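You operate a simulated robot arm through the tools that you are given. There is no shell and no other tool. Be economical: measure what you need, move in short steps, check, and stop when the job is done.

You run a simulated two-armed robot. Do the job below in one go: nothing can be reset, and whatever is moved stays where it is left.

TASK
Pick up the glass starch jar with one hand, pass it to the other hand and put it on the door end of the store bench. Set down upright: glass starch jar.
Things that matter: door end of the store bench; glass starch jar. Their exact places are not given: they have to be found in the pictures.

Only the result counts: the job must be done as asked and must still hold three seconds after the hand-in. Knocking over, shifting, dropping, spilling or breaking anything else fails it.

THE ROBOT
Two 7-joint arms with two-finger parallel grippers on one trunk, on a base that drives. Base frame: it is fixed to the floor where the robot stands at the start and does not move with it; the origin is under the middle of the robot, x ahead of it, y to its left, z up. Units: mm, rad, N and s.
The left shoulder is at the start at [-100, 119, 798], the right one opposite. With the tool pointing down near the work surface each hand reaches from about 100 to 540 mm from the robot's upright axis, wherever it stands, measured 20 degrees to its own side. Places, roughly: door end of the store bench [600, -900, 900]. Payload 3.43 kg a hand.
The TCP of each hand is the grasp point between the finger pads, 30 mm short of the fingertips. In the tool frame z runs along the fingers and y along their closing line. Largest opening 94 mm; finger width 28, thickness 10; the body of the gripper, 50 by 96 mm, starts 55 mm behind the TCP.
Orientation is that of the tool frame in the base frame, as [roll, pitch, yaw] about the fixed x, y, z axes, in that order (R = Rz(yaw) Ry(pitch) Rx(roll)). With the fingers straight down and closing along the base's y, the tool's x points along the base's -x, its y along +y and its z along -z.

THE INTERFACE
- The arms move only by the tool move_arm. It takes "left_series", "right_series" or both (then of equal length, played together; a hand with none holds still); each is a list of rows, each a list of 7 numbers: the shift along the tool's x, y, z in mm, then the turn, a rotation vector about the tool's x, y, z in rad, then the closure, from 0 (fully open) to 1 (shut). In form: [[dx, dy, dz, ax, ay, az, fingers], ...]. A call has 1 to 12 rows; each row shifts and turns the commanded pose from where the row before left it, along the tool's axes as they then stand. A row lasts 0.2 s, in which the tool goes at most 50 mm and 0.15 rad; a call with a longer step from one row to the next is refused whole, and so is a gripper value outside its range. A pose out of reach is approached as far as the arm can. The call stops where the force on the tool passes 40 N (or 10 N more than at its start, if that is more) or the arm is blocked; 0.2 s more then pass. The fingers move at their own pace (about 153 mm/s each) and stop on an object; they squeeze with about 38 N. The grip force told is the motor's: it shows also when the fingers shut on nothing. Time passes only in rows, and 0.2 s behind the last, so rows that do not move let the fingers close. It gives the time, the measured TCP pose, the force on the tool (base axes), the opening and the grip force at its end, in the units of the frame above (readings bear some noise), with the torque about the TCP (base axes, N m) and any sound that the robot's microphone picked up.
- Cameras (640 x 400 px; columns grow to the right, rows downward): "scene" is now at [32.3, -24.3, 1510.2]; the picture's right is [-0.31, -0.95, 0.00], its down [-0.69, 0.22, -0.69] and it looks along [0.65, -0.21, -0.73] (base axes); focal length 286 px, centre (320, 200). "left" rides on the left gripper at [76, -14, -102] in its tool frame; the picture's right is [0.18, 0.98, 0.00], its down [-0.75, 0.14, -0.64] and it looks along [-0.63, 0.12, 0.77] (tool axes); focal length 243 px, centre (320, 200). "right" rides on the right gripper at [76, 14, -102] in its tool frame; the picture's right is [-0.18, 0.98, 0.00], its down [-0.75, -0.14, -0.64] and it looks along [-0.63, -0.12, 0.77] (tool axes); focal length 243 px, centre (320, 200).
- capture(camera): a new picture of that camera. The clock stands still meanwhile.
- slide_trunk(by): slides the trunk up (or, below 0, down) by that many mm; the arms and the scene camera ride with it, the base frame stays. It gives what a move gives, with no picture.
- steer(legs): drives the robot by 1 to 6 legs, each [ahead, left, turn to the left] in mm, mm and rad, along the robot's own axes; the way and the turn of a leg run together, so that a leg with both is an arc; at most 1500 mm and 3.142 rad a leg. The arms and the cameras ride along, it lands a little off, and it stops where it bumps. It gives what a move gives.
- turn_head(pan, tilt): turns the head with the scene camera to pan (to the left, within 2.496 rad either way) and tilt (down, from -0.506 to 1.204), counted from straight ahead of the robot. It gives what a move gives.
- probe_pixels(camera, pixels): for up to 12 pixels [column, row] of the newest picture of that camera ("zoom" is the newest enlarged one), the place [x, y, z] in the base frame of the surface seen there, good to about 2 mm. The clock stands still meanwhile.
- inspect(camera, box): a new picture of the part [left, top, right, bottom] of that camera's present view, enlarged. The clock stands still meanwhile.
- job_done(): hands the job in; it is judged then, once.

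Work in short steps. Measure before you move; look again where a grasp or a placing could have gone wrong, and mend it. You have 80 turns and 58 pictures in all, those below and enlarged ones among them. Open the grippers and draw the arms clear of the work before you hand the job in, unless the task says otherwise; then end with one line.

The tools are called after "Call:" by a JSON object that holds its "name" and its "arguments". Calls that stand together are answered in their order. move_arm: Moves the arms, as the interface text tells. Its arguments: {"type":"object","properties":{"left_series":{"type":"array"},"right_series":{"type":"array"}},"required":[]} The other tools are called the same way: slide_trunk (by) slides the trunk up or down; steer (legs) drives the base; turn_head (pan, tilt) turns the head that bears the scene camera; capture (camera) takes a picture; probe_pixels (camera, pixels) gives the place of the surface under pixels of a picture; inspect (camera, box) takes an enlarged picture of a part of a camera's view; job_done () hands the job in.

At the start:

```text
clock: 0.0
left_ee_pos: [297.4, -17.6, 1161.1]
left_tool_rot: [3.141, -0.002, -3.142]
left_ft_force: [0.6, -0.6, 0.4]
left_wrist_torque: [-0.03, 0.0, -0.05]
left_opening: 94.0
left_grip_force: 0.0
right_ee_pos: [249.8, -263.0, 1166.3]
right_tool_rot: [3.142, 0.0, 3.141]
right_ft_force: [0.0, 0.9, 0.2]
right_wrist_torque: [0.01, 0.0, -0.01]
right_opening: 94.1
right_grip_force: 0.0
trunk travel left (down, up): [-223.0, 113.0]
robot x, y, heading: [-1.2, -1.3, -0.002]
head pan, tilt: [-0.312, 0.812]
```

scene: 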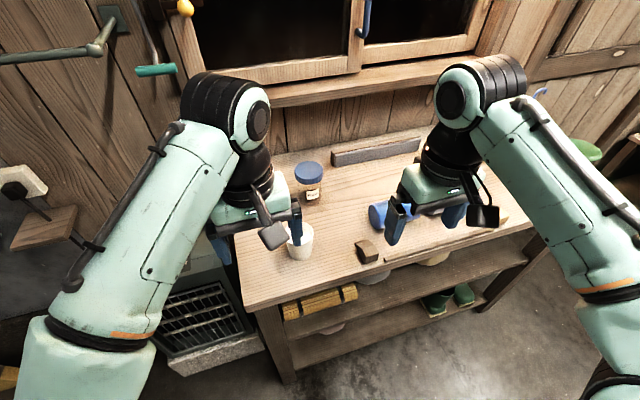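
right: 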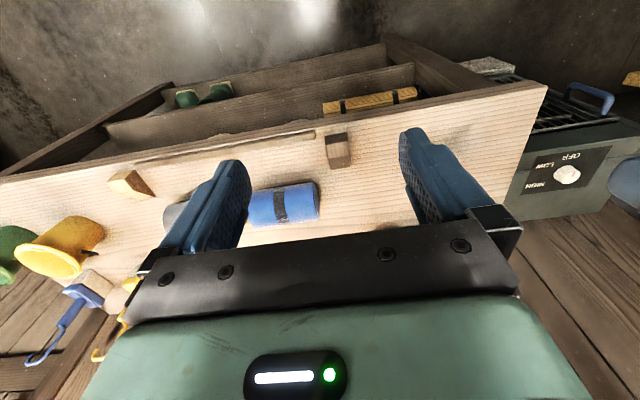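
left: 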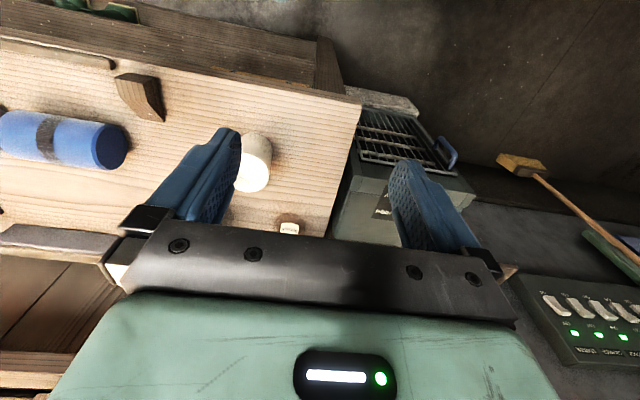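

The blue-lidded jar near (308,182) in the scene view may be the starch jar. I'll zoom in on it and on the bench.

Call:
{"name": "inspect", "arguments": {"camera": "scene", "box": [230, 130, 430, 270]}}

Call:
{"name": "probe_pixels", "arguments": {"camera": "scene", "pixels": [[308, 170], [308, 192], [300, 230], [300, 250], [378, 215], [367, 250], [375, 150], [250, 295], [265, 165], [520, 225], [340, 190], [420, 140]]}}

Call:
{"name": "turn_head", "arguments": {"pan": -0.95, "tilt": 0.7}}

Call:
{"name": "capture", "arguments": {"camera": "scene"}}

```text
2.86 times, centred on (330, 200) of scene
```

zoom: 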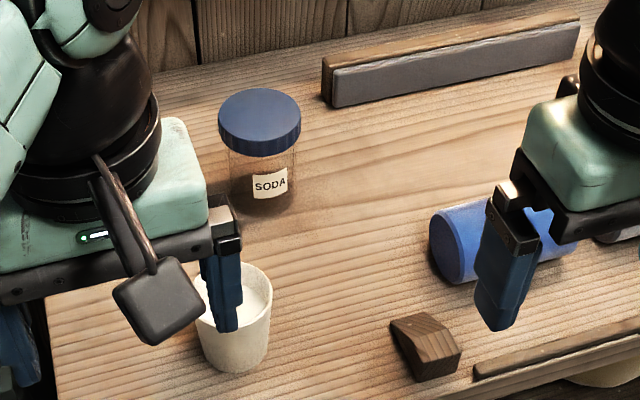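

```text
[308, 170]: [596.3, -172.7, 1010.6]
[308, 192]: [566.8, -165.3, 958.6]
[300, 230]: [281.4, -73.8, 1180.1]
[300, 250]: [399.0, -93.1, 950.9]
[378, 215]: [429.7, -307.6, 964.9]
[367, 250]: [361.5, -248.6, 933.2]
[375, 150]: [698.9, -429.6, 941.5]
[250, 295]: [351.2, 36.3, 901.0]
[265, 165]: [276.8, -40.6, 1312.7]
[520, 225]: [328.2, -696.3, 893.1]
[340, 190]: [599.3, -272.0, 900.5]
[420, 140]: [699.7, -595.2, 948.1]
```

```text
clock: 1.0
left_ee_pos: [298.0, -16.6, 1161.0]
left_tool_rot: [-3.141, -0.001, -3.141]
left_ft_force: [0.0, 0.2, 0.0]
left_wrist_torque: [-0.02, 0.02, 0.01]
left_opening: 93.9
left_grip_force: 0.1
right_ee_pos: [251.0, -262.6, 1166.2]
right_tool_rot: [-3.14, 0.0, -3.141]
right_ft_force: [0.5, -0.2, -0.8]
right_wrist_torque: [0.01, 0.01, -0.04]
right_opening: 94.1
right_grip_force: 0.1
trunk travel left (down, up): [-223.0, 113.0]
robot x, y, heading: [-1.5, 1.3, 0.005]
head pan, tilt: [-0.949, 0.7]
```

```text
53 pictures are left
```

scene: 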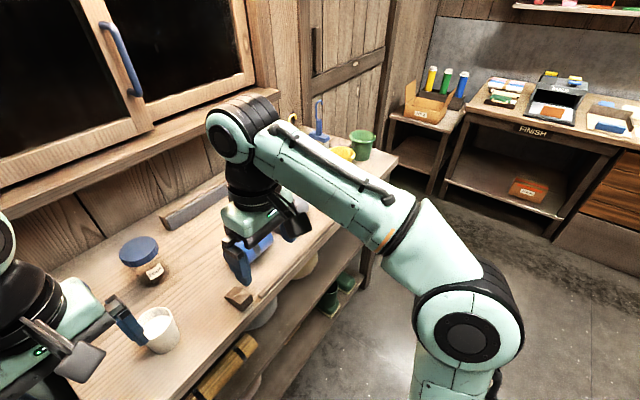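

The blue-lidded jar reads SODA, so the starch jar is elsewhere. I'll look around the bench from other angles.

Call:
{"name": "inspect", "arguments": {"camera": "scene", "box": [240, 80, 440, 205]}}

Call:
{"name": "turn_head", "arguments": {"pan": 0.6, "tilt": 0.6}}

Call:
{"name": "capture", "arguments": {"camera": "scene"}}

Call:
{"name": "turn_head", "arguments": {"pan": 1.9, "tilt": 0.5}}

Call:
{"name": "capture", "arguments": {"camera": "scene"}}

Call:
{"name": "turn_head", "arguments": {"pan": -2.2, "tilt": 0.5}}

Call:
{"name": "capture", "arguments": {"camera": "scene"}}

```text
3.20 times, centred on (340, 142) of scene
```

zoom: 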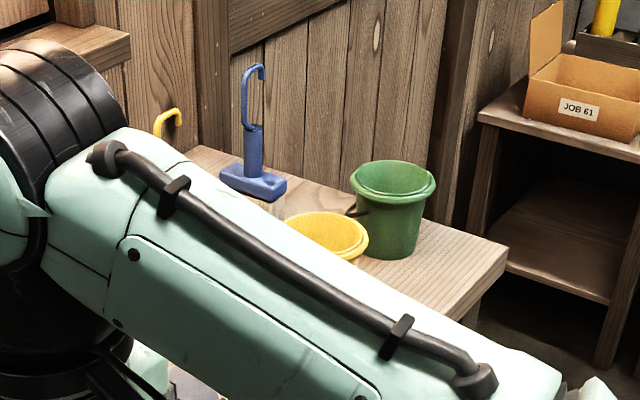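

```text
clock: 2.7
left_ee_pos: [296.7, -17.6, 1163.3]
left_tool_rot: [3.14, -0.001, -3.141]
left_ft_force: [0.8, 0.7, 0.0]
left_wrist_torque: [0.0, 0.0, -0.03]
left_opening: 94.0
left_grip_force: 0.0
right_ee_pos: [250.9, -263.7, 1165.9]
right_tool_rot: [3.141, 0.0, 3.14]
right_ft_force: [-0.2, 0.4, 0.0]
right_wrist_torque: [0.01, -0.01, -0.01]
right_opening: 93.9
right_grip_force: 0.0
trunk travel left (down, up): [-223.0, 113.0]
robot x, y, heading: [-2.7, 2.3, -0.0]
head pan, tilt: [0.6, 0.6]
```

```text
51 pictures are left
```

scene: 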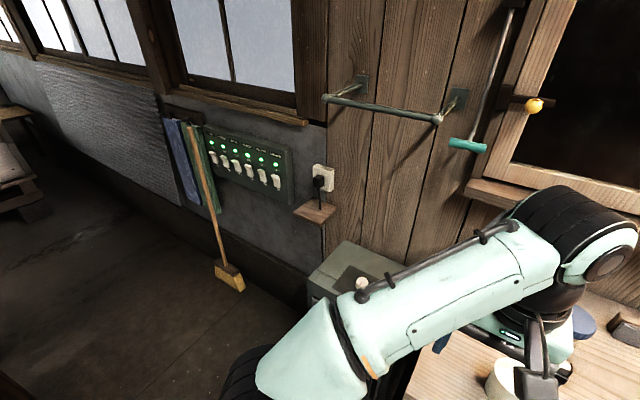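

```text
clock: 4.1
left_ee_pos: [297.4, -17.2, 1162.4]
left_tool_rot: [3.141, -0.001, 3.141]
left_ft_force: [0.2, -0.2, 0.3]
left_wrist_torque: [0.03, -0.01, -0.02]
left_opening: 93.9
left_grip_force: 0.1
right_ee_pos: [250.5, -262.9, 1166.1]
right_tool_rot: [-3.141, -0.001, -3.139]
right_ft_force: [-0.4, -0.3, 0.5]
right_wrist_torque: [-0.03, 0.01, 0.02]
right_opening: 94.0
right_grip_force: 0.0
trunk travel left (down, up): [-223.0, 113.0]
robot x, y, heading: [0.6, 2.9, 0.001]
head pan, tilt: [1.901, 0.499]
```

```text
50 pictures are left
```

scene: 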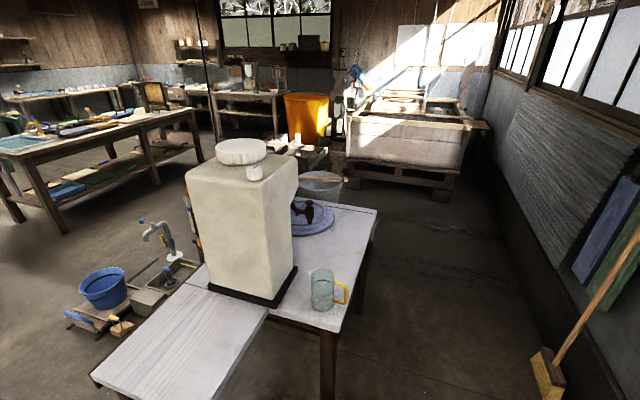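

```text
clock: 7.5
left_ee_pos: [296.9, -17.3, 1163.1]
left_tool_rot: [3.141, 0.0, -3.141]
left_ft_force: [0.3, 1.3, -0.4]
left_wrist_torque: [0.02, 0.02, -0.01]
left_opening: 93.9
left_grip_force: 0.0
right_ee_pos: [250.0, -262.9, 1165.8]
right_tool_rot: [-3.141, 0.0, -3.14]
right_ft_force: [-0.5, -0.4, -0.3]
right_wrist_torque: [-0.02, -0.04, 0.01]
right_opening: 94.2
right_grip_force: 0.1
trunk travel left (down, up): [-223.0, 113.0]
robot x, y, heading: [3.6, -0.2, 0.001]
head pan, tilt: [-2.201, 0.499]
```

```text
49 pictures are left
```

scene: 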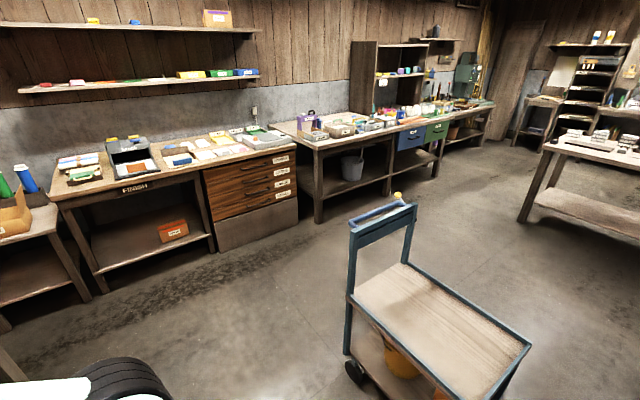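

No starch jar elsewhere yet, but a small white label shows at (288,228) in the left-hand picture. I'll zoom in there and probe it.

Call:
{"name": "inspect", "arguments": {"camera": "left", "box": [190, 110, 390, 250]}}

Call:
{"name": "probe_pixels", "arguments": {"camera": "left", "pixels": [[288, 228], [288, 215], [275, 228], [305, 228], [253, 150], [255, 180], [340, 180], [90, 145], [310, 220], [270, 215]]}}

Call:
{"name": "turn_head", "arguments": {"pan": 0.1, "tilt": 0.7}}

Call:
{"name": "capture", "arguments": {"camera": "scene"}}

```text
2.86 times, centred on (290, 180) of left
```

zoom: 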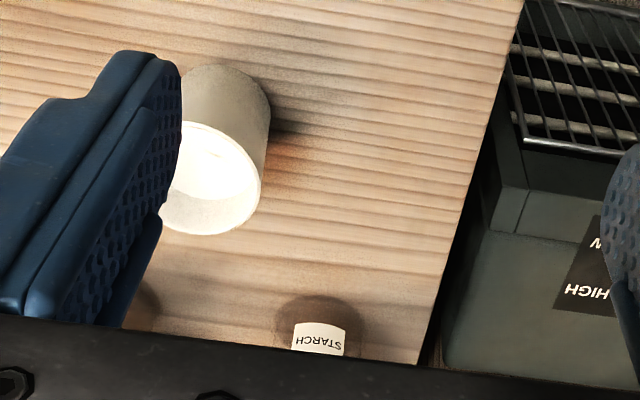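

```text
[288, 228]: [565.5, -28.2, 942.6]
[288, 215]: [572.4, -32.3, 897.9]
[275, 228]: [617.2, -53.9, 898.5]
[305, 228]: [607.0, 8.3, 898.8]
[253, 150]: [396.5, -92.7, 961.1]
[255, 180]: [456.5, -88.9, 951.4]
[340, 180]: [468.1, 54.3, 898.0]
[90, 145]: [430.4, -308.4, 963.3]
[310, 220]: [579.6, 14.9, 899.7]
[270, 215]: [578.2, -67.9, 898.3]
```

```text
clock: 9.6
left_ee_pos: [297.2, -17.3, 1161.6]
left_tool_rot: [-3.14, -0.001, -3.14]
left_ft_force: [0.5, 0.2, 0.8]
left_wrist_torque: [0.04, -0.04, -0.02]
left_opening: 94.2
left_grip_force: 0.1
right_ee_pos: [250.7, -262.7, 1165.9]
right_tool_rot: [3.14, 0.001, 3.141]
right_ft_force: [-0.3, -0.4, 0.8]
right_wrist_torque: [-0.04, -0.03, -0.01]
right_opening: 94.1
right_grip_force: 0.0
trunk travel left (down, up): [-223.0, 113.0]
robot x, y, heading: [0.9, 1.7, 0.006]
head pan, tilt: [0.099, 0.7]
```

```text
47 pictures are left
```

scene: 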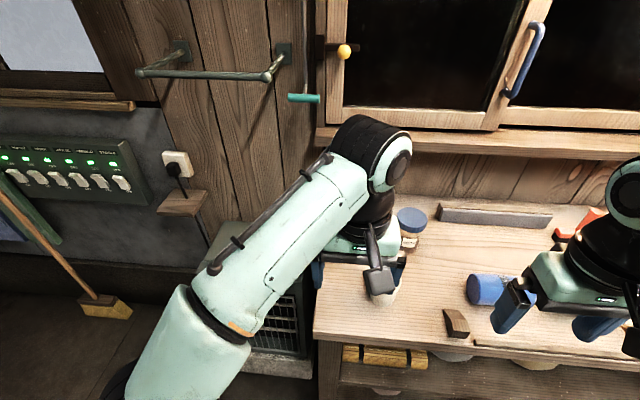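

The STARCH jar is at about [590,-25], behind the left gripper. I'll draw the left hand aside to see it, and pull the right hand back to see the door end.

Call:
{"name": "move_arm", "arguments": {"left_series": [[25, 40, 0, 0, 0, 0, 0], [25, 40, 0, 0, 0, 0, 0], [25, 40, 0, 0, 0, 0, 0], [15, 40, 0, 0, 0, 0, 0], [0, 40, 0, 0, 0, 0, 0]], "right_series": [[25, 0, 0, 0, 0, 0, 0], [25, 0, 0, 0, 0, 0, 0], [0, 0, 0, 0, 0, 0, 0], [0, 0, 0, 0, 0, 0, 0], [0, 0, 0, 0, 0, 0, 0]]}}

Call:
{"name": "turn_head", "arguments": {"pan": -0.15, "tilt": 0.75}}

Call:
{"name": "capture", "arguments": {"camera": "scene"}}

```text
clock: 10.8
left_ee_pos: [202.6, 183.2, 1162.0]
left_tool_rot: [-3.141, 0.0, 3.139]
left_ft_force: [0.7, 0.0, -1.1]
left_wrist_torque: [-0.03, 0.02, -0.04]
left_opening: 93.9
left_grip_force: 0.0
right_ee_pos: [199.5, -263.8, 1165.5]
right_tool_rot: [-3.141, 0.0, -3.141]
right_ft_force: [0.2, 0.5, 0.2]
right_wrist_torque: [0.02, 0.0, -0.02]
right_opening: 94.2
right_grip_force: 0.0
trunk travel left (down, up): [-223.0, 113.0]
robot x, y, heading: [2.7, -0.7, 0.001]
head pan, tilt: [0.099, 0.7]
```

```text
clock: 11.6
left_ee_pos: [203.8, 183.1, 1161.7]
left_tool_rot: [3.14, 0.0, 3.141]
left_ft_force: [1.0, 0.2, 0.2]
left_wrist_torque: [0.0, -0.01, 0.0]
left_opening: 94.2
left_grip_force: 0.1
right_ee_pos: [199.8, -262.9, 1165.0]
right_tool_rot: [3.141, 0.001, -3.141]
right_ft_force: [-0.2, 0.6, 0.4]
right_wrist_torque: [0.0, 0.02, 0.03]
right_opening: 94.1
right_grip_force: 0.2
trunk travel left (down, up): [-223.0, 113.0]
robot x, y, heading: [-1.3, 0.5, 0.003]
head pan, tilt: [-0.15, 0.75]
```

```text
46 pictures are left
```

scene: 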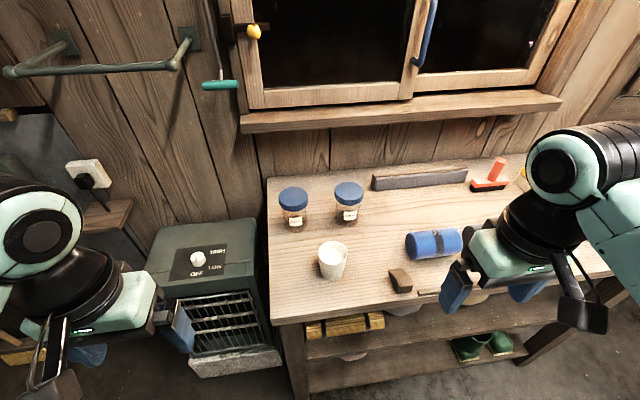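

Both jars are now visible: the left one at (293,205) and the other at (348,200). I'll zoom in to confirm the label and probe its geometry.

Call:
{"name": "inspect", "arguments": {"camera": "scene", "box": [250, 165, 390, 265]}}

Call:
{"name": "probe_pixels", "arguments": {"camera": "zoom", "pixels": [[195, 105], [195, 135], [195, 165], [135, 140], [255, 140], [195, 205], [195, 250], [150, 255], [240, 255], [195, 290], [440, 100], [330, 330]]}}

Call:
{"name": "probe_pixels", "arguments": {"camera": "scene", "pixels": [[262, 270], [273, 322], [270, 185], [400, 100], [330, 118], [370, 100], [325, 130], [300, 150], [293, 195], [293, 186]]}}

```text
4.00 times, centred on (320, 215) of scene
```

zoom: 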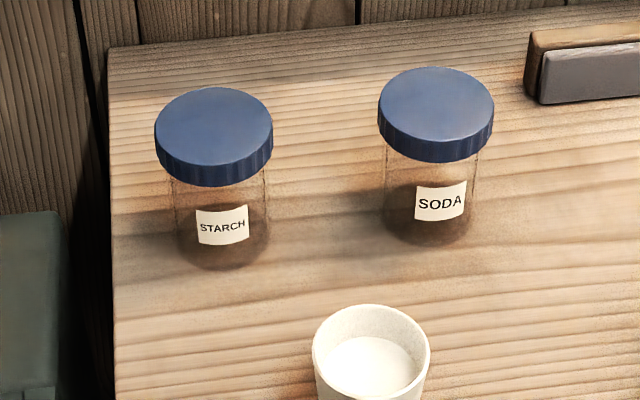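

```text
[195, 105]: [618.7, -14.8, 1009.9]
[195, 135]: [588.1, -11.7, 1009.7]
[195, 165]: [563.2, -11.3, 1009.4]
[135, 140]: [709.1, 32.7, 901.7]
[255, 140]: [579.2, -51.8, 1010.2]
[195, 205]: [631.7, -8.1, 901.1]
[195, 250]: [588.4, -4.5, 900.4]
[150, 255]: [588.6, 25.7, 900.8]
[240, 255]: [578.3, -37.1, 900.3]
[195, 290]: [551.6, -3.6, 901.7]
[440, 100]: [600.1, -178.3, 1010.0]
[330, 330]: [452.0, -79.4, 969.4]
```

```text
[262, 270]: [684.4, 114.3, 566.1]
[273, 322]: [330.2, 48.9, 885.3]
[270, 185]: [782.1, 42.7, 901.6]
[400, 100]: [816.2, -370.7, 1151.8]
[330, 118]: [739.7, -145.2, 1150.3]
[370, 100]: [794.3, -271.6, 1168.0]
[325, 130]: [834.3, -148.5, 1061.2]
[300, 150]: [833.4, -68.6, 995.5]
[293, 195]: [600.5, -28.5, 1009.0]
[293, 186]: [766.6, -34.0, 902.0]
```

I'll probe the starch lid's rim and the glass to get its centre.

Call:
{"name": "probe_pixels", "arguments": {"camera": "zoom", "pixels": [[213, 91], [213, 157], [159, 128], [269, 128], [213, 124], [213, 175], [213, 183], [213, 210], [213, 225], [213, 240], [175, 230], [265, 230]]}}

Call:
{"name": "turn_head", "arguments": {"pan": -0.15, "tilt": 1.2}}

Call:
{"name": "capture", "arguments": {"camera": "scene"}}

```text
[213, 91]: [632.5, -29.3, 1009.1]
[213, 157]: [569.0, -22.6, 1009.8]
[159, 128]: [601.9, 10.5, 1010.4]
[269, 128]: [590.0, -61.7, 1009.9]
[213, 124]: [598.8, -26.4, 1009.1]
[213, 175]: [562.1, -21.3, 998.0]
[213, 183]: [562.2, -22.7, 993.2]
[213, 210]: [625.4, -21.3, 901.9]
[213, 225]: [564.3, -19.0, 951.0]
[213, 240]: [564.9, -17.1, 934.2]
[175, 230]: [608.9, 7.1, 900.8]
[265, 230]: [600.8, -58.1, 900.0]
```

```text
clock: 12.5
left_ee_pos: [202.4, 182.9, 1161.5]
left_tool_rot: [3.141, 0.001, -3.141]
left_ft_force: [-0.3, 0.2, -0.5]
left_wrist_torque: [0.03, 0.04, 0.02]
left_opening: 94.1
left_grip_force: 0.1
right_ee_pos: [198.9, -264.1, 1165.4]
right_tool_rot: [3.142, 0.0, -3.141]
right_ft_force: [0.2, -0.2, -0.6]
right_wrist_torque: [-0.01, -0.04, -0.03]
right_opening: 94.0
right_grip_force: 0.1
trunk travel left (down, up): [-223.0, 113.0]
robot x, y, heading: [-0.5, -0.3, -0.003]
head pan, tilt: [-0.15, 1.201]
```

```text
44 pictures are left
```

scene: 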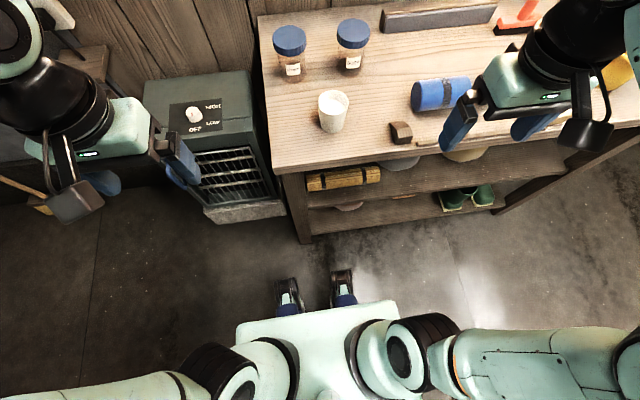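

The jar's centre is about (598,-25), with the lid top at 1010, lid diameter about 74 and body diameter about 66. I'll probe the robot's front wheels, the floor and the bench legs for driving clearance.

Call:
{"name": "probe_pixels", "arguments": {"camera": "scene", "pixels": [[288, 283], [341, 275], [342, 298], [288, 305], [320, 310], [300, 240], [300, 170], [208, 215], [520, 205], [270, 350], [350, 185], [390, 312]]}}

```text
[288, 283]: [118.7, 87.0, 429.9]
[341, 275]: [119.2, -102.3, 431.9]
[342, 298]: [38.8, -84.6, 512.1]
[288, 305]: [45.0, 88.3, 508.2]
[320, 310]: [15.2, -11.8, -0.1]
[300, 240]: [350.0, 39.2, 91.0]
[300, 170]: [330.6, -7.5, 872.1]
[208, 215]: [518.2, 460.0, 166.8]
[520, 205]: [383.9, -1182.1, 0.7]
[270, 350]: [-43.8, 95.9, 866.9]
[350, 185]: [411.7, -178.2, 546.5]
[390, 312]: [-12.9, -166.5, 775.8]
```

The robot's front is at x≈119 and the bench edge is at x≈330. I'll drive 120 ahead and 100 to the right to bring the jar within the left hand's reach.

Call:
{"name": "steer", "arguments": {"legs": [[120, 0, 0], [0, -100, 0]]}}

```text
clock: 13.6
left_ee_pos: [263.2, 183.6, 1160.7]
left_tool_rot: [3.141, -0.002, 3.141]
left_ft_force: [-0.5, -0.1, 0.0]
left_wrist_torque: [0.03, -0.08, 0.02]
left_opening: 94.0
left_grip_force: 0.0
right_ee_pos: [260.0, -263.6, 1163.8]
right_tool_rot: [3.139, -0.005, 3.14]
right_ft_force: [-0.2, 0.0, 0.1]
right_wrist_torque: [-0.03, -0.08, -0.01]
right_opening: 93.7
right_grip_force: 0.1
trunk travel left (down, up): [-223.0, 113.0]
robot x, y, heading: [58.0, -2.3, -0.005]
head pan, tilt: [-0.15, 1.201]
stopped in leg 1: the robot was blocked; the commanded pose is now the measured one
```

The base bumped at x=58, so I'll back off a little. The left hand will take the jar's body with a forward-tilted grip, which reaches further, and the right hand will later take the lid from above. I move the left hand forward and yaw it to point slightly right, then start tilting.

Call:
{"name": "steer", "arguments": {"legs": [[-12, 0, 0]]}}

Call:
{"name": "move_arm", "arguments": {"left_series": [[-45, 0, 0, 0, 0, 0.1453, 0], [-45, 0, 0, 0, 0, 0.1453, 0], [-45, 0, 0, 0, 0, 0.1453, 0], [0, 0, 0, 0, -0.137, 0, 0], [0, 0, 0, 0, -0.137, 0, 0], [0, 0, 0, 0, -0.137, 0, 0], [0, 0, 0, 0, -0.137, 0, 0], [0, 0, 0, 0, -0.137, 0, 0], [0, 0, 0, 0, -0.137, 0, 0], [0, 0, 0, 0, -0.138, 0, 0], [0, 0, 0, 0, 0, 0, 0]]}}

```text
clock: 14.3
left_ee_pos: [254.4, 183.7, 1160.1]
left_tool_rot: [3.141, -0.005, -3.141]
left_ft_force: [-0.8, -0.3, 0.3]
left_wrist_torque: [-0.01, -0.01, 0.0]
left_opening: 94.0
left_grip_force: 0.0
right_ee_pos: [250.4, -262.6, 1163.2]
right_tool_rot: [3.141, -0.005, -3.139]
right_ft_force: [0.0, 0.6, -0.3]
right_wrist_torque: [0.01, 0.01, -0.02]
right_opening: 94.0
right_grip_force: 0.0
trunk travel left (down, up): [-223.0, 113.0]
robot x, y, heading: [48.6, 0.8, -0.001]
head pan, tilt: [-0.15, 1.201]
```

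```text
clock: 16.7
left_ee_pos: [385.8, 164.1, 1160.0]
left_tool_rot: [-3.14, 0.956, 2.707]
left_ft_force: [0.1, -0.6, -0.2]
left_wrist_torque: [-0.02, 0.0, 0.01]
left_opening: 94.0
left_grip_force: 0.1
right_ee_pos: [250.0, -263.5, 1163.0]
right_tool_rot: [3.141, -0.003, -3.138]
right_ft_force: [-0.4, -0.3, 0.7]
right_wrist_torque: [0.0, 0.02, -0.02]
right_opening: 94.0
right_grip_force: 0.0
trunk travel left (down, up): [-223.0, 113.0]
robot x, y, heading: [45.7, -3.3, -0.004]
head pan, tilt: [-0.15, 1.201]
```

The tool now points along (.74,-.34,-.58). I move to a standoff at about (507,17,1006), in line with the jar's body.

Call:
{"name": "move_arm", "arguments": {"left_series": [[4.5, -13.7, 38.2, 0, 0, 0, 0], [4.5, -13.7, 38.2, 0, 0, 0, 0], [4.5, -13.7, 38.2, 0, 0, 0, 0], [4.5, -13.7, 38.2, 0, 0, 0, 0], [4.5, -13.7, 38.2, 0, 0, 0, 0], [4.5, -13.7, 38.2, 0, 0, 0, 0], [0, 0, 0, 0, 0, 0, 0]]}}

Call:
{"name": "capture", "arguments": {"camera": "left"}}

Call:
{"name": "turn_head", "arguments": {"pan": 0.0, "tilt": 0.85}}

Call:
{"name": "capture", "arguments": {"camera": "scene"}}

```text
clock: 18.3
left_ee_pos: [508.0, 16.6, 1004.0]
left_tool_rot: [-3.141, 0.957, 2.707]
left_ft_force: [0.2, 0.0, 0.2]
left_wrist_torque: [-0.01, 0.01, 0.0]
left_opening: 94.0
left_grip_force: 0.1
right_ee_pos: [249.7, -261.1, 1164.1]
right_tool_rot: [-3.14, -0.005, -3.14]
right_ft_force: [-0.7, 0.4, -0.3]
right_wrist_torque: [-0.04, -0.06, -0.02]
right_opening: 93.9
right_grip_force: 0.0
trunk travel left (down, up): [-223.0, 113.0]
robot x, y, heading: [44.9, 2.0, -0.004]
head pan, tilt: [-0.15, 1.201]
```

```text
43 pictures are left
```

left: 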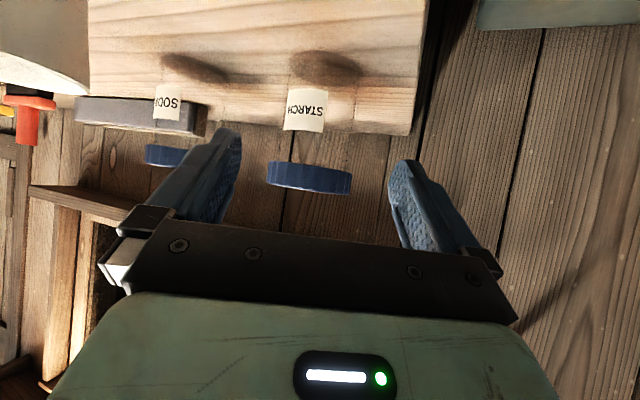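

```text
clock: 19.1
left_ee_pos: [507.4, 16.5, 1004.2]
left_tool_rot: [-3.141, 0.957, 2.707]
left_ft_force: [0.3, 0.2, 0.1]
left_wrist_torque: [0.02, 0.02, 0.0]
left_opening: 93.9
left_grip_force: 0.0
right_ee_pos: [248.6, -262.0, 1164.0]
right_tool_rot: [3.141, -0.005, -3.138]
right_ft_force: [0.1, -0.5, 0.7]
right_wrist_torque: [-0.03, -0.01, 0.0]
right_opening: 94.2
right_grip_force: 0.1
trunk travel left (down, up): [-223.0, 113.0]
robot x, y, heading: [51.6, 2.8, -0.001]
head pan, tilt: [0.0, 0.85]
```

```text
42 pictures are left
```

scene: 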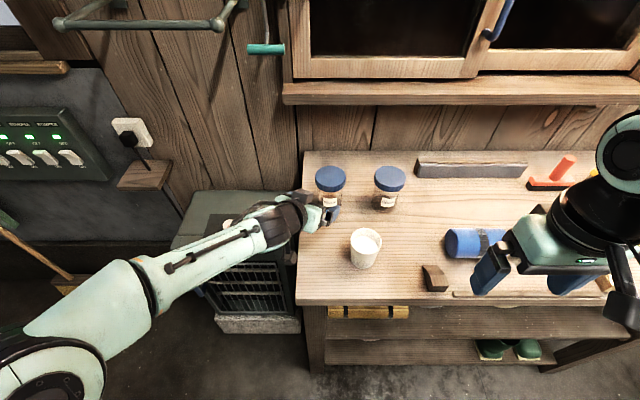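

The jar is centred to within 1 mm of the closing line. I advance 107 mm along the tool axis, wait, and look before closing.

Call:
{"name": "move_arm", "arguments": {"left_series": [[0, 0, 25, 0, 0, 0, 0], [0, 0, 25, 0, 0, 0, 0], [0, 0, 20, 0, 0, 0, 0], [0, 0, 19, 0, 0, 0, 0], [0, 0, 18, 0, 0, 0, 0], [0, 0, 0, 0, 0, 0, 0]]}}

Call:
{"name": "inspect", "arguments": {"camera": "scene", "box": [260, 140, 420, 240]}}

Call:
{"name": "capture", "arguments": {"camera": "left"}}

```text
clock: 20.6
left_ee_pos: [588.6, -20.5, 944.4]
left_tool_rot: [-3.14, 0.955, 2.707]
left_ft_force: [-0.3, -0.5, -0.3]
left_wrist_torque: [0.04, 0.02, 0.04]
left_opening: 94.3
left_grip_force: 0.0
right_ee_pos: [249.2, -262.5, 1163.5]
right_tool_rot: [-3.141, -0.005, -3.139]
right_ft_force: [-0.4, -0.9, 0.3]
right_wrist_torque: [-0.01, 0.01, 0.05]
right_opening: 94.0
right_grip_force: 0.0
trunk travel left (down, up): [-223.0, 113.0]
robot x, y, heading: [48.7, 0.7, 0.002]
head pan, tilt: [0.0, 0.85]
```

```text
4.00 times, centred on (340, 190) of scene
```

zoom: 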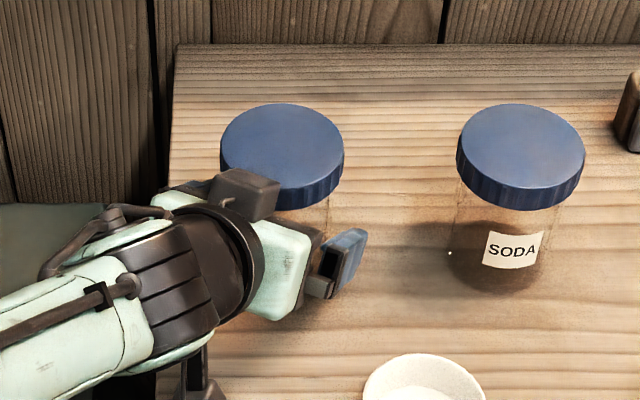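

```text
40 pictures are left
```

left: 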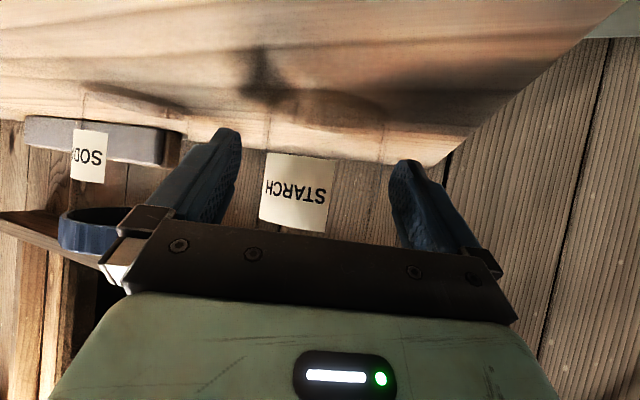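

The fingers straddle the jar with no contact. I close and hold.

Call:
{"name": "move_arm", "arguments": {"left_series": [[0, 0, 0, 0, 0, 0, 0.3], [0, 0, 0, 0, 0, 0, 0.6], [0, 0, 0, 0, 0, 0, 1], [0, 0, 0, 0, 0, 0, 1], [0, 0, 0, 0, 0, 0, 1]]}}

Call:
{"name": "inspect", "arguments": {"camera": "scene", "box": [260, 140, 420, 240]}}

```text
clock: 21.8
left_ee_pos: [586.7, -21.4, 942.5]
left_tool_rot: [3.141, 0.958, 2.706]
left_ft_force: [1.5, -1.6, 0.0]
left_wrist_torque: [0.0, -0.03, 0.0]
left_opening: 70.9
left_grip_force: 37.9
right_ee_pos: [249.7, -262.6, 1163.9]
right_tool_rot: [-3.141, -0.005, -3.14]
right_ft_force: [0.7, 0.6, -0.1]
right_wrist_torque: [0.0, 0.0, -0.01]
right_opening: 94.3
right_grip_force: 0.1
trunk travel left (down, up): [-223.0, 113.0]
robot x, y, heading: [47.2, 2.2, -0.003]
head pan, tilt: [0.0, 0.85]
```

```text
4.00 times, centred on (340, 190) of scene
```

zoom: 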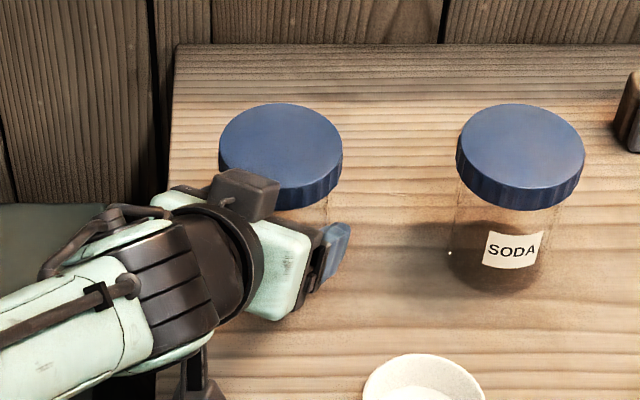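

It gripped at 70.9 mm. I lift straight up by 40 mm and check for slip.

Call:
{"name": "move_arm", "arguments": {"left_series": [[-8.2, 0, -5.8, 0, 0, 0, 1], [-12.3, 0, -8.6, 0, 0, 0, 1], [-12.3, 0, -8.6, 0, 0, 0, 1], [0, 0, 0, 0, 0, 0, 1]]}}

Call:
{"name": "inspect", "arguments": {"camera": "scene", "box": [260, 120, 420, 220]}}

```text
clock: 22.8
left_ee_pos: [587.3, -19.2, 983.1]
left_tool_rot: [3.141, 0.956, 2.708]
left_ft_force: [0.2, 0.6, -1.8]
left_wrist_torque: [0.03, 0.04, -0.01]
left_opening: 70.6
left_grip_force: 37.9
right_ee_pos: [250.0, -262.8, 1162.9]
right_tool_rot: [-3.141, -0.004, -3.141]
right_ft_force: [-0.6, 0.4, 0.1]
right_wrist_torque: [0.03, 0.02, -0.05]
right_opening: 94.1
right_grip_force: 0.0
trunk travel left (down, up): [-223.0, 113.0]
robot x, y, heading: [49.1, 2.6, -0.001]
head pan, tilt: [0.0, 0.85]
```

```text
4.00 times, centred on (340, 170) of scene
```

zoom: 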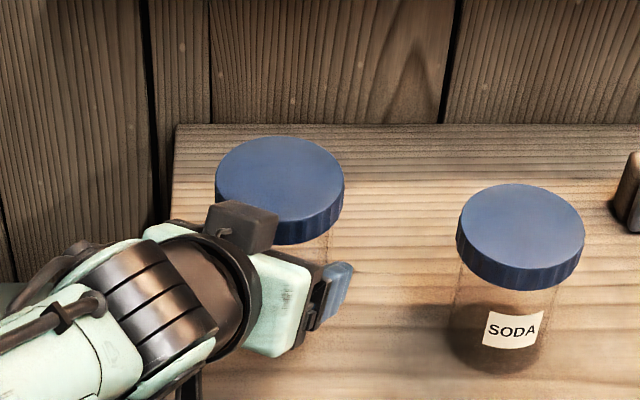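

The jar lifted cleanly. I raise it to TCP z≈1050 and bring it back to about (370,-80) for the handover.

Call:
{"name": "move_arm", "arguments": {"left_series": [[-18.2, 0, -12.9, 0, 0, 0, 1], [-18.2, 0, -12.9, 0, 0, 0, 1], [-18.2, 0, -12.9, 0, 0, 0, 1], [17.5, -24.6, -24.8, 0, 0, 0, 1], [17.5, -24.6, -24.8, 0, 0, 0, 1], [17.5, -24.6, -24.8, 0, 0, 0, 1], [17.5, -24.6, -24.8, 0, 0, 0, 1], [17.5, -24.6, -24.8, 0, 0, 0, 1], [17.5, -24.6, -24.8, 0, 0, 0, 1], [0, 0, 0, 0, 0, 0, 1]]}}

Call:
{"name": "turn_head", "arguments": {"pan": -0.2, "tilt": 0.95}}

Call:
{"name": "capture", "arguments": {"camera": "scene"}}

```text
clock: 24.9
left_ee_pos: [358.1, -76.4, 1050.2]
left_tool_rot: [-3.141, 0.954, 2.706]
left_ft_force: [0.1, 0.4, -2.5]
left_wrist_torque: [0.01, 0.0, -0.02]
left_opening: 70.5
left_grip_force: 38.5
right_ee_pos: [250.0, -263.2, 1163.8]
right_tool_rot: [3.141, -0.006, -3.141]
right_ft_force: [0.0, -0.1, -0.1]
right_wrist_torque: [0.0, 0.02, -0.03]
right_opening: 93.9
right_grip_force: 0.1
trunk travel left (down, up): [-223.0, 113.0]
robot x, y, heading: [49.1, 0.8, 0.005]
head pan, tilt: [0.0, 0.85]
```

```text
clock: 25.7
left_ee_pos: [360.2, -77.6, 1048.8]
left_tool_rot: [3.141, 0.954, 2.707]
left_ft_force: [0.3, -0.7, -1.9]
left_wrist_torque: [0.03, 0.03, 0.02]
left_opening: 70.4
left_grip_force: 37.8
right_ee_pos: [250.4, -262.6, 1164.1]
right_tool_rot: [3.14, -0.005, -3.139]
right_ft_force: [-0.7, 0.8, 0.5]
right_wrist_torque: [-0.01, 0.01, -0.01]
right_opening: 93.9
right_grip_force: 0.1
trunk travel left (down, up): [-223.0, 113.0]
robot x, y, heading: [49.7, -1.3, -0.001]
head pan, tilt: [-0.201, 0.949]
```

```text
37 pictures are left
```

scene: 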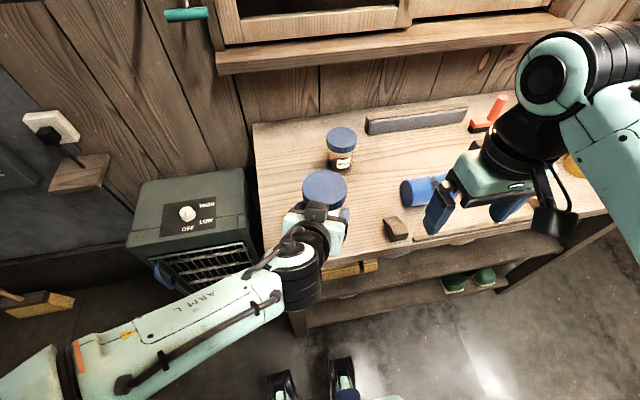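

I probe the lid and the top of the left wrist for clearance.

Call:
{"name": "probe_pixels", "arguments": {"camera": "scene", "pixels": [[325, 173], [325, 188], [304, 188], [345, 188], [325, 200], [317, 209], [318, 218], [335, 225], [300, 250], [300, 275]]}}

Call:
{"name": "inspect", "arguments": {"camera": "scene", "box": [250, 150, 410, 250]}}

```text
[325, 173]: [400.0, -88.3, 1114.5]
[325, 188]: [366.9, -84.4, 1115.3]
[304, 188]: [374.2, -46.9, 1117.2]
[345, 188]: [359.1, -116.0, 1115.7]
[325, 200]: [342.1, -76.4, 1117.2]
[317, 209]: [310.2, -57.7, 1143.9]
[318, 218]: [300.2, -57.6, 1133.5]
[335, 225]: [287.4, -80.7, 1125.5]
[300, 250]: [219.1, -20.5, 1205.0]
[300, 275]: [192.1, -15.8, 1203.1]
```

```text
4.00 times, centred on (330, 200) of scene
```

zoom: 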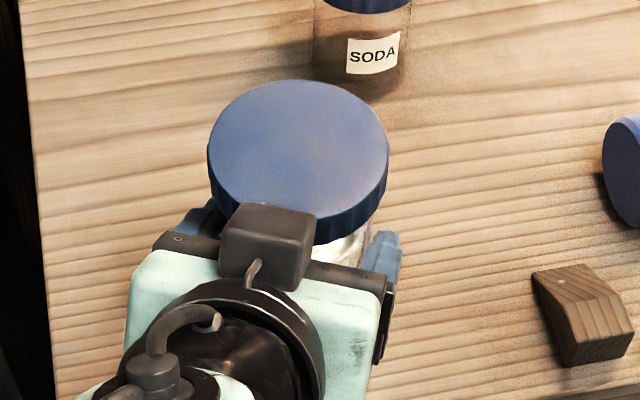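

The left hand's top block at (310,-57) reaches z≈1145, and the right hand in its present yaw clears it. To give the right hand height margin I raise the trunk 100 and lower the left hand by the same amount.

Call:
{"name": "slide_trunk", "arguments": {"by": 100}}

Call:
{"name": "move_arm", "arguments": {"left_series": [[20.4, 0, 14.4, 0, 0, 0, 1], [20.4, 0, 14.4, 0, 0, 0, 1], [20.4, 0, 14.4, 0, 0, 0, 1], [20.4, 0, 14.4, 0, 0, 0, 1], [0, 0, 0, 0, 0, 0, 1]], "right_series": [[-30, 0, 0, 0, 0, 0, 0], [-30, 0, 0, 0, 0, 0, 0], [-30, 0, 0, 0, 0, 0, 0], [-29, 0, 0, 0, 0, 0, 0], [0, 0, 0, 0, 0, 0, 0]]}}

Call:
{"name": "capture", "arguments": {"camera": "scene"}}

```text
clock: 27.0
left_ee_pos: [358.1, -76.8, 1151.2]
left_tool_rot: [3.141, 0.956, 2.706]
left_ft_force: [-0.7, -0.7, -1.7]
left_wrist_torque: [0.03, -0.02, 0.01]
left_opening: 70.6
left_grip_force: 38.1
right_ee_pos: [249.3, -262.5, 1264.7]
right_tool_rot: [-3.141, -0.004, -3.139]
right_ft_force: [0.0, -0.8, -1.0]
right_wrist_torque: [-0.01, -0.04, 0.0]
right_opening: 94.2
right_grip_force: 0.0
trunk travel left (down, up): [-323.0, 13.0]
robot x, y, heading: [49.0, 0.2, 0.001]
head pan, tilt: [-0.201, 0.949]
```

```text
clock: 28.2
left_ee_pos: [357.5, -77.3, 1050.1]
left_tool_rot: [3.14, 0.958, 2.705]
left_ft_force: [-0.3, 0.1, -1.4]
left_wrist_torque: [0.02, 0.04, 0.02]
left_opening: 70.7
left_grip_force: 38.4
right_ee_pos: [369.1, -263.8, 1263.5]
right_tool_rot: [-3.141, -0.005, -3.141]
right_ft_force: [-0.2, -0.1, 0.3]
right_wrist_torque: [-0.02, -0.03, -0.01]
right_opening: 94.0
right_grip_force: 0.1
trunk travel left (down, up): [-323.0, 13.0]
robot x, y, heading: [47.3, -1.8, 0.002]
head pan, tilt: [-0.201, 0.949]
```

```text
35 pictures are left
```

scene: 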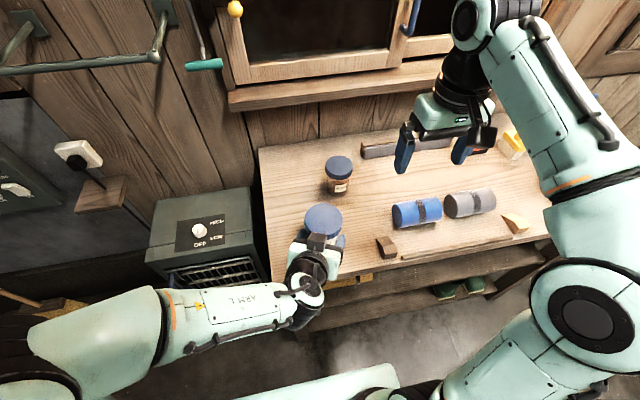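

Both arms reach freely. I probe the lid and bring the right hand over it at z≈1263.

Call:
{"name": "probe_pixels", "arguments": {"camera": "scene", "pixels": [[322, 206], [322, 218], [307, 219], [340, 219], [322, 230]]}}

Call:
{"name": "move_arm", "arguments": {"right_series": [[0, 36, 0, 0, 0, 0, 0], [0, 36, 0, 0, 0, 0, 0], [0, 36, 0, 0, 0, 0, 0], [0, 36, 0, 0, 0, 0, 0], [0, 37, 0, 0, 0, 0, 0], [0, 0, 0, 0, 0, 0, 0]]}}

Call:
{"name": "capture", "arguments": {"camera": "right"}}

Call:
{"name": "capture", "arguments": {"camera": "scene"}}

```text
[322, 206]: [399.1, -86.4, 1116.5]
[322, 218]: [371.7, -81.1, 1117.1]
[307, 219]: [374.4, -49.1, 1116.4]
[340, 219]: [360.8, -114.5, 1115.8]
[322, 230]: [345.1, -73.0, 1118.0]
```

```text
clock: 29.6
left_ee_pos: [358.4, -76.8, 1050.7]
left_tool_rot: [3.14, 0.954, 2.704]
left_ft_force: [0.2, 0.2, -1.4]
left_wrist_torque: [-0.02, 0.03, 0.0]
left_opening: 70.9
left_grip_force: 38.1
right_ee_pos: [370.0, -84.4, 1261.0]
right_tool_rot: [-3.141, -0.004, -3.138]
right_ft_force: [1.0, -0.2, 0.2]
right_wrist_torque: [0.02, -0.02, -0.01]
right_opening: 93.9
right_grip_force: 0.0
trunk travel left (down, up): [-323.0, 13.0]
robot x, y, heading: [49.3, -0.6, -0.002]
head pan, tilt: [-0.201, 0.949]
```

```text
34 pictures are left
```

right: 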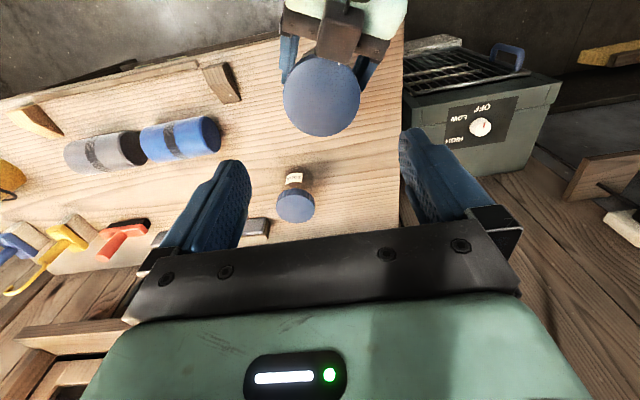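

```text
33 pictures are left
```

scene: 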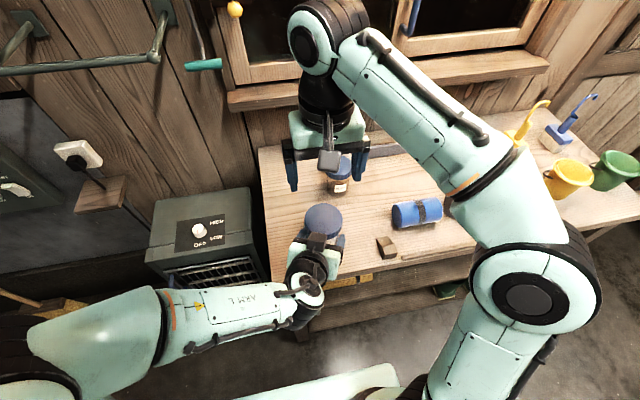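

The right hand is above the lid centre (369,-82). I descend 95 with a 2 mm y correction and check clearance to the left wrist.

Call:
{"name": "move_arm", "arguments": {"right_series": [[0, 2, 35, 0, 0, 0, 0], [0, 0, 35, 0, 0, 0, 0], [0, 0, 25, 0, 0, 0, 0], [0, 0, 0, 0, 0, 0, 0]]}}

Call:
{"name": "inspect", "arguments": {"camera": "scene", "box": [240, 140, 400, 280]}}

Call:
{"name": "capture", "arguments": {"camera": "right"}}

```text
clock: 30.6
left_ee_pos: [358.8, -76.9, 1050.4]
left_tool_rot: [-3.141, 0.953, 2.706]
left_ft_force: [-0.1, 0.0, -1.7]
left_wrist_torque: [0.02, 0.03, -0.02]
left_opening: 70.6
left_grip_force: 37.9
right_ee_pos: [368.6, -80.4, 1166.4]
right_tool_rot: [-3.141, -0.006, -3.14]
right_ft_force: [0.4, -0.4, -0.3]
right_wrist_torque: [-0.03, -0.03, 0.02]
right_opening: 93.9
right_grip_force: 0.1
trunk travel left (down, up): [-323.0, 13.0]
robot x, y, heading: [49.4, -2.3, -0.003]
head pan, tilt: [-0.201, 0.949]
```

```text
2.86 times, centred on (320, 210) of scene
```

zoom: 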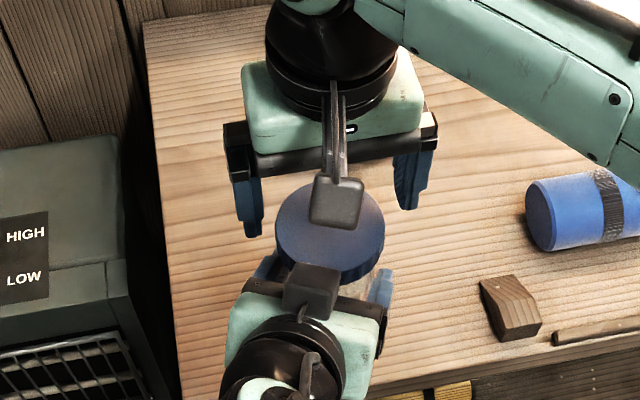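

```text
31 pictures are left
```

right: 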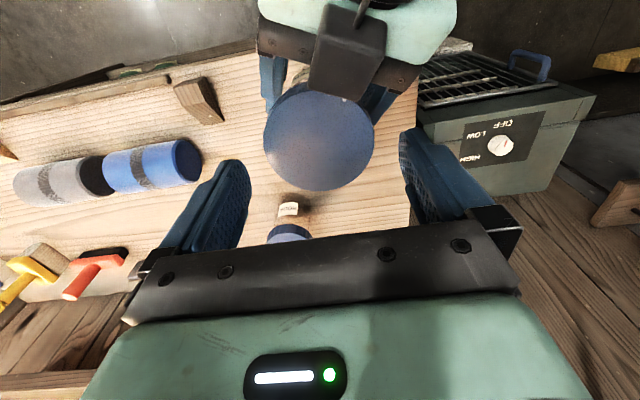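

The fingers straddle the lid. I probe the right hand's hanging camera block and the left block to confirm the gap before descending further.

Call:
{"name": "probe_pixels", "arguments": {"camera": "zoom", "pixels": [[335, 185], [335, 205], [315, 222], [355, 222], [310, 270], [310, 290], [245, 225], [410, 200], [340, 245], [300, 345]]}}

```text
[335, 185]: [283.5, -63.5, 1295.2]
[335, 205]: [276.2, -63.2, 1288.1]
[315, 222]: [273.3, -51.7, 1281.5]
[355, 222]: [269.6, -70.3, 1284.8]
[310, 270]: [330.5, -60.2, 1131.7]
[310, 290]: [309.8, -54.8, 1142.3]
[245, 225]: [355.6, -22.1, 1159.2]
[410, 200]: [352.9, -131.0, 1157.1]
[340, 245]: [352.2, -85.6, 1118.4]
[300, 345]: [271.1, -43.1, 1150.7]
```

The right block stays about 60–90 mm above the left wrist after the descent. I go down 45 to TCP z≈1121.

Call:
{"name": "move_arm", "arguments": {"right_series": [[0, -1, 15, 0, 0, 0, 0], [0, 0, 15, 0, 0, 0, 0], [0, 0, 15, 0, 0, 0, 0], [0, 0, 0, 0, 0, 0, 0]]}}

Call:
{"name": "inspect", "arguments": {"camera": "scene", "box": [240, 140, 400, 280]}}

```text
clock: 31.6
left_ee_pos: [358.2, -76.7, 1051.1]
left_tool_rot: [-3.141, 0.954, 2.707]
left_ft_force: [-0.1, 0.5, -1.9]
left_wrist_torque: [0.0, 0.02, -0.03]
left_opening: 70.3
left_grip_force: 38.1
right_ee_pos: [369.1, -81.9, 1121.5]
right_tool_rot: [-3.141, -0.005, -3.14]
right_ft_force: [-0.2, -0.1, 0.0]
right_wrist_torque: [-0.01, 0.03, 0.0]
right_opening: 93.9
right_grip_force: 0.1
trunk travel left (down, up): [-323.0, 13.0]
robot x, y, heading: [46.9, -0.2, -0.0]
head pan, tilt: [-0.201, 0.949]
```

```text
2.86 times, centred on (320, 210) of scene
```

zoom: 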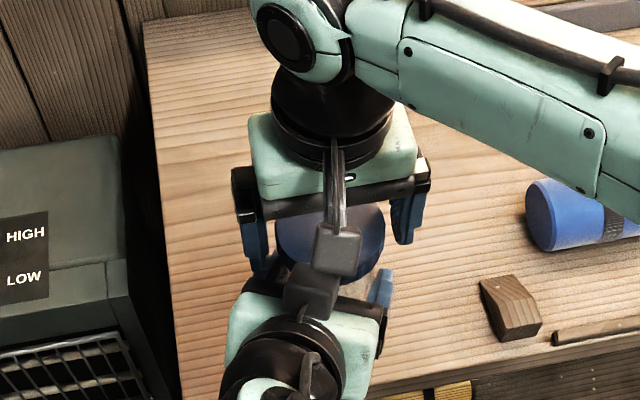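

There's no contact force and the fingers are either side of the lid. I close the right hand while the left holds.

Call:
{"name": "move_arm", "arguments": {"right_series": [[0, 0, 0, 0, 0, 0, 0.1], [0, 0, 0, 0, 0, 0, 0.2], [0, 0, 0, 0, 0, 0, 0.5], [0, 0, 0, 0, 0, 0, 1], [0, 0, 0, 0, 0, 0, 1], [0, 0, 0, 0, 0, 0, 1]]}}

```text
clock: 33.0
left_ee_pos: [358.9, -75.8, 1051.2]
left_tool_rot: [3.14, 0.953, 2.706]
left_ft_force: [-2.4, 6.5, -0.2]
left_wrist_torque: [-0.25, -0.06, 0.07]
left_opening: 70.6
left_grip_force: 38.0
right_ee_pos: [369.0, -81.6, 1121.7]
right_tool_rot: [-3.14, -0.005, -3.14]
right_ft_force: [1.3, -6.1, -1.7]
right_wrist_torque: [-0.17, -0.06, 0.02]
right_opening: 75.4
right_grip_force: 37.6
trunk travel left (down, up): [-323.0, 13.0]
robot x, y, heading: [48.1, 1.2, -0.001]
head pan, tilt: [-0.201, 0.949]
```

The right hand grips the lid at 75.4 mm with 38 N. I open the left hand.

Call:
{"name": "move_arm", "arguments": {"left_series": [[0, 0, 0, 0, 0, 0, 0.2], [0, 0, 0, 0, 0, 0, 0], [0, 0, 0, 0, 0, 0, 0]]}}

Call:
{"name": "inspect", "arguments": {"camera": "scene", "box": [240, 140, 400, 280]}}

```text
clock: 33.8
left_ee_pos: [357.9, -75.8, 1050.8]
left_tool_rot: [-3.141, 0.956, 2.706]
left_ft_force: [-0.7, 0.3, -0.4]
left_wrist_torque: [-0.02, 0.02, 0.01]
left_opening: 94.1
left_grip_force: 0.0
right_ee_pos: [369.0, -80.4, 1122.3]
right_tool_rot: [3.141, -0.005, -3.14]
right_ft_force: [0.0, -0.1, -1.0]
right_wrist_torque: [0.01, 0.0, 0.05]
right_opening: 75.3
right_grip_force: 37.7
trunk travel left (down, up): [-323.0, 13.0]
robot x, y, heading: [49.3, -1.9, -0.0]
head pan, tilt: [-0.201, 0.949]
```

```text
2.86 times, centred on (320, 210) of scene
```

zoom: 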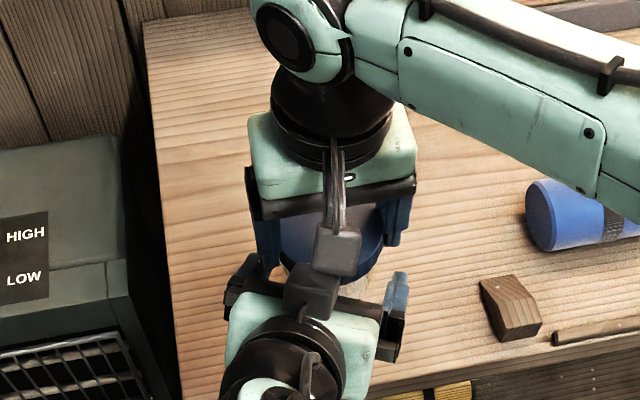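

The jar hangs from the right hand (about 1 N) and the left hand is open. I retract the left hand horizontally backward, away from the jar.

Call:
{"name": "move_arm", "arguments": {"left_series": [[11.5, 0, -16.3, 0, 0, 0, 0], [17.3, 0, -24.5, 0, 0, 0, 0], [17.3, 0, -24.5, 0, 0, 0, 0], [17.3, 0, -24.5, 0, 0, 0, 0], [10, 30, -20, 0, 0, 0, 0], [10, 35, -20, 0, 0, 0, 0], [0, 0, 0, 0, 0, 0, 0]]}}

Call:
{"name": "capture", "arguments": {"camera": "scene"}}

```text
clock: 35.4
left_ee_pos: [289.7, -7.5, 1115.8]
left_tool_rot: [-3.14, 0.951, 2.707]
left_ft_force: [-0.3, 0.2, 0.8]
left_wrist_torque: [-0.03, -0.01, 0.02]
left_opening: 93.9
left_grip_force: 0.0
left hand out of reach, approached as far as the arm can: row 3, 4, 5, 6
right_ee_pos: [368.7, -81.5, 1120.7]
right_tool_rot: [3.14, -0.004, -3.14]
right_ft_force: [0.0, 0.0, -1.5]
right_wrist_torque: [0.0, -0.02, -0.02]
right_opening: 75.4
right_grip_force: 38.1
trunk travel left (down, up): [-323.0, 13.0]
robot x, y, heading: [43.0, 2.0, -0.002]
head pan, tilt: [-0.201, 0.949]
```

```text
28 pictures are left
```

scene: 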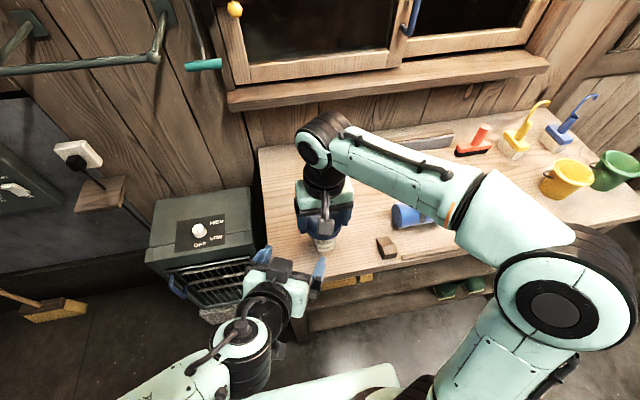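

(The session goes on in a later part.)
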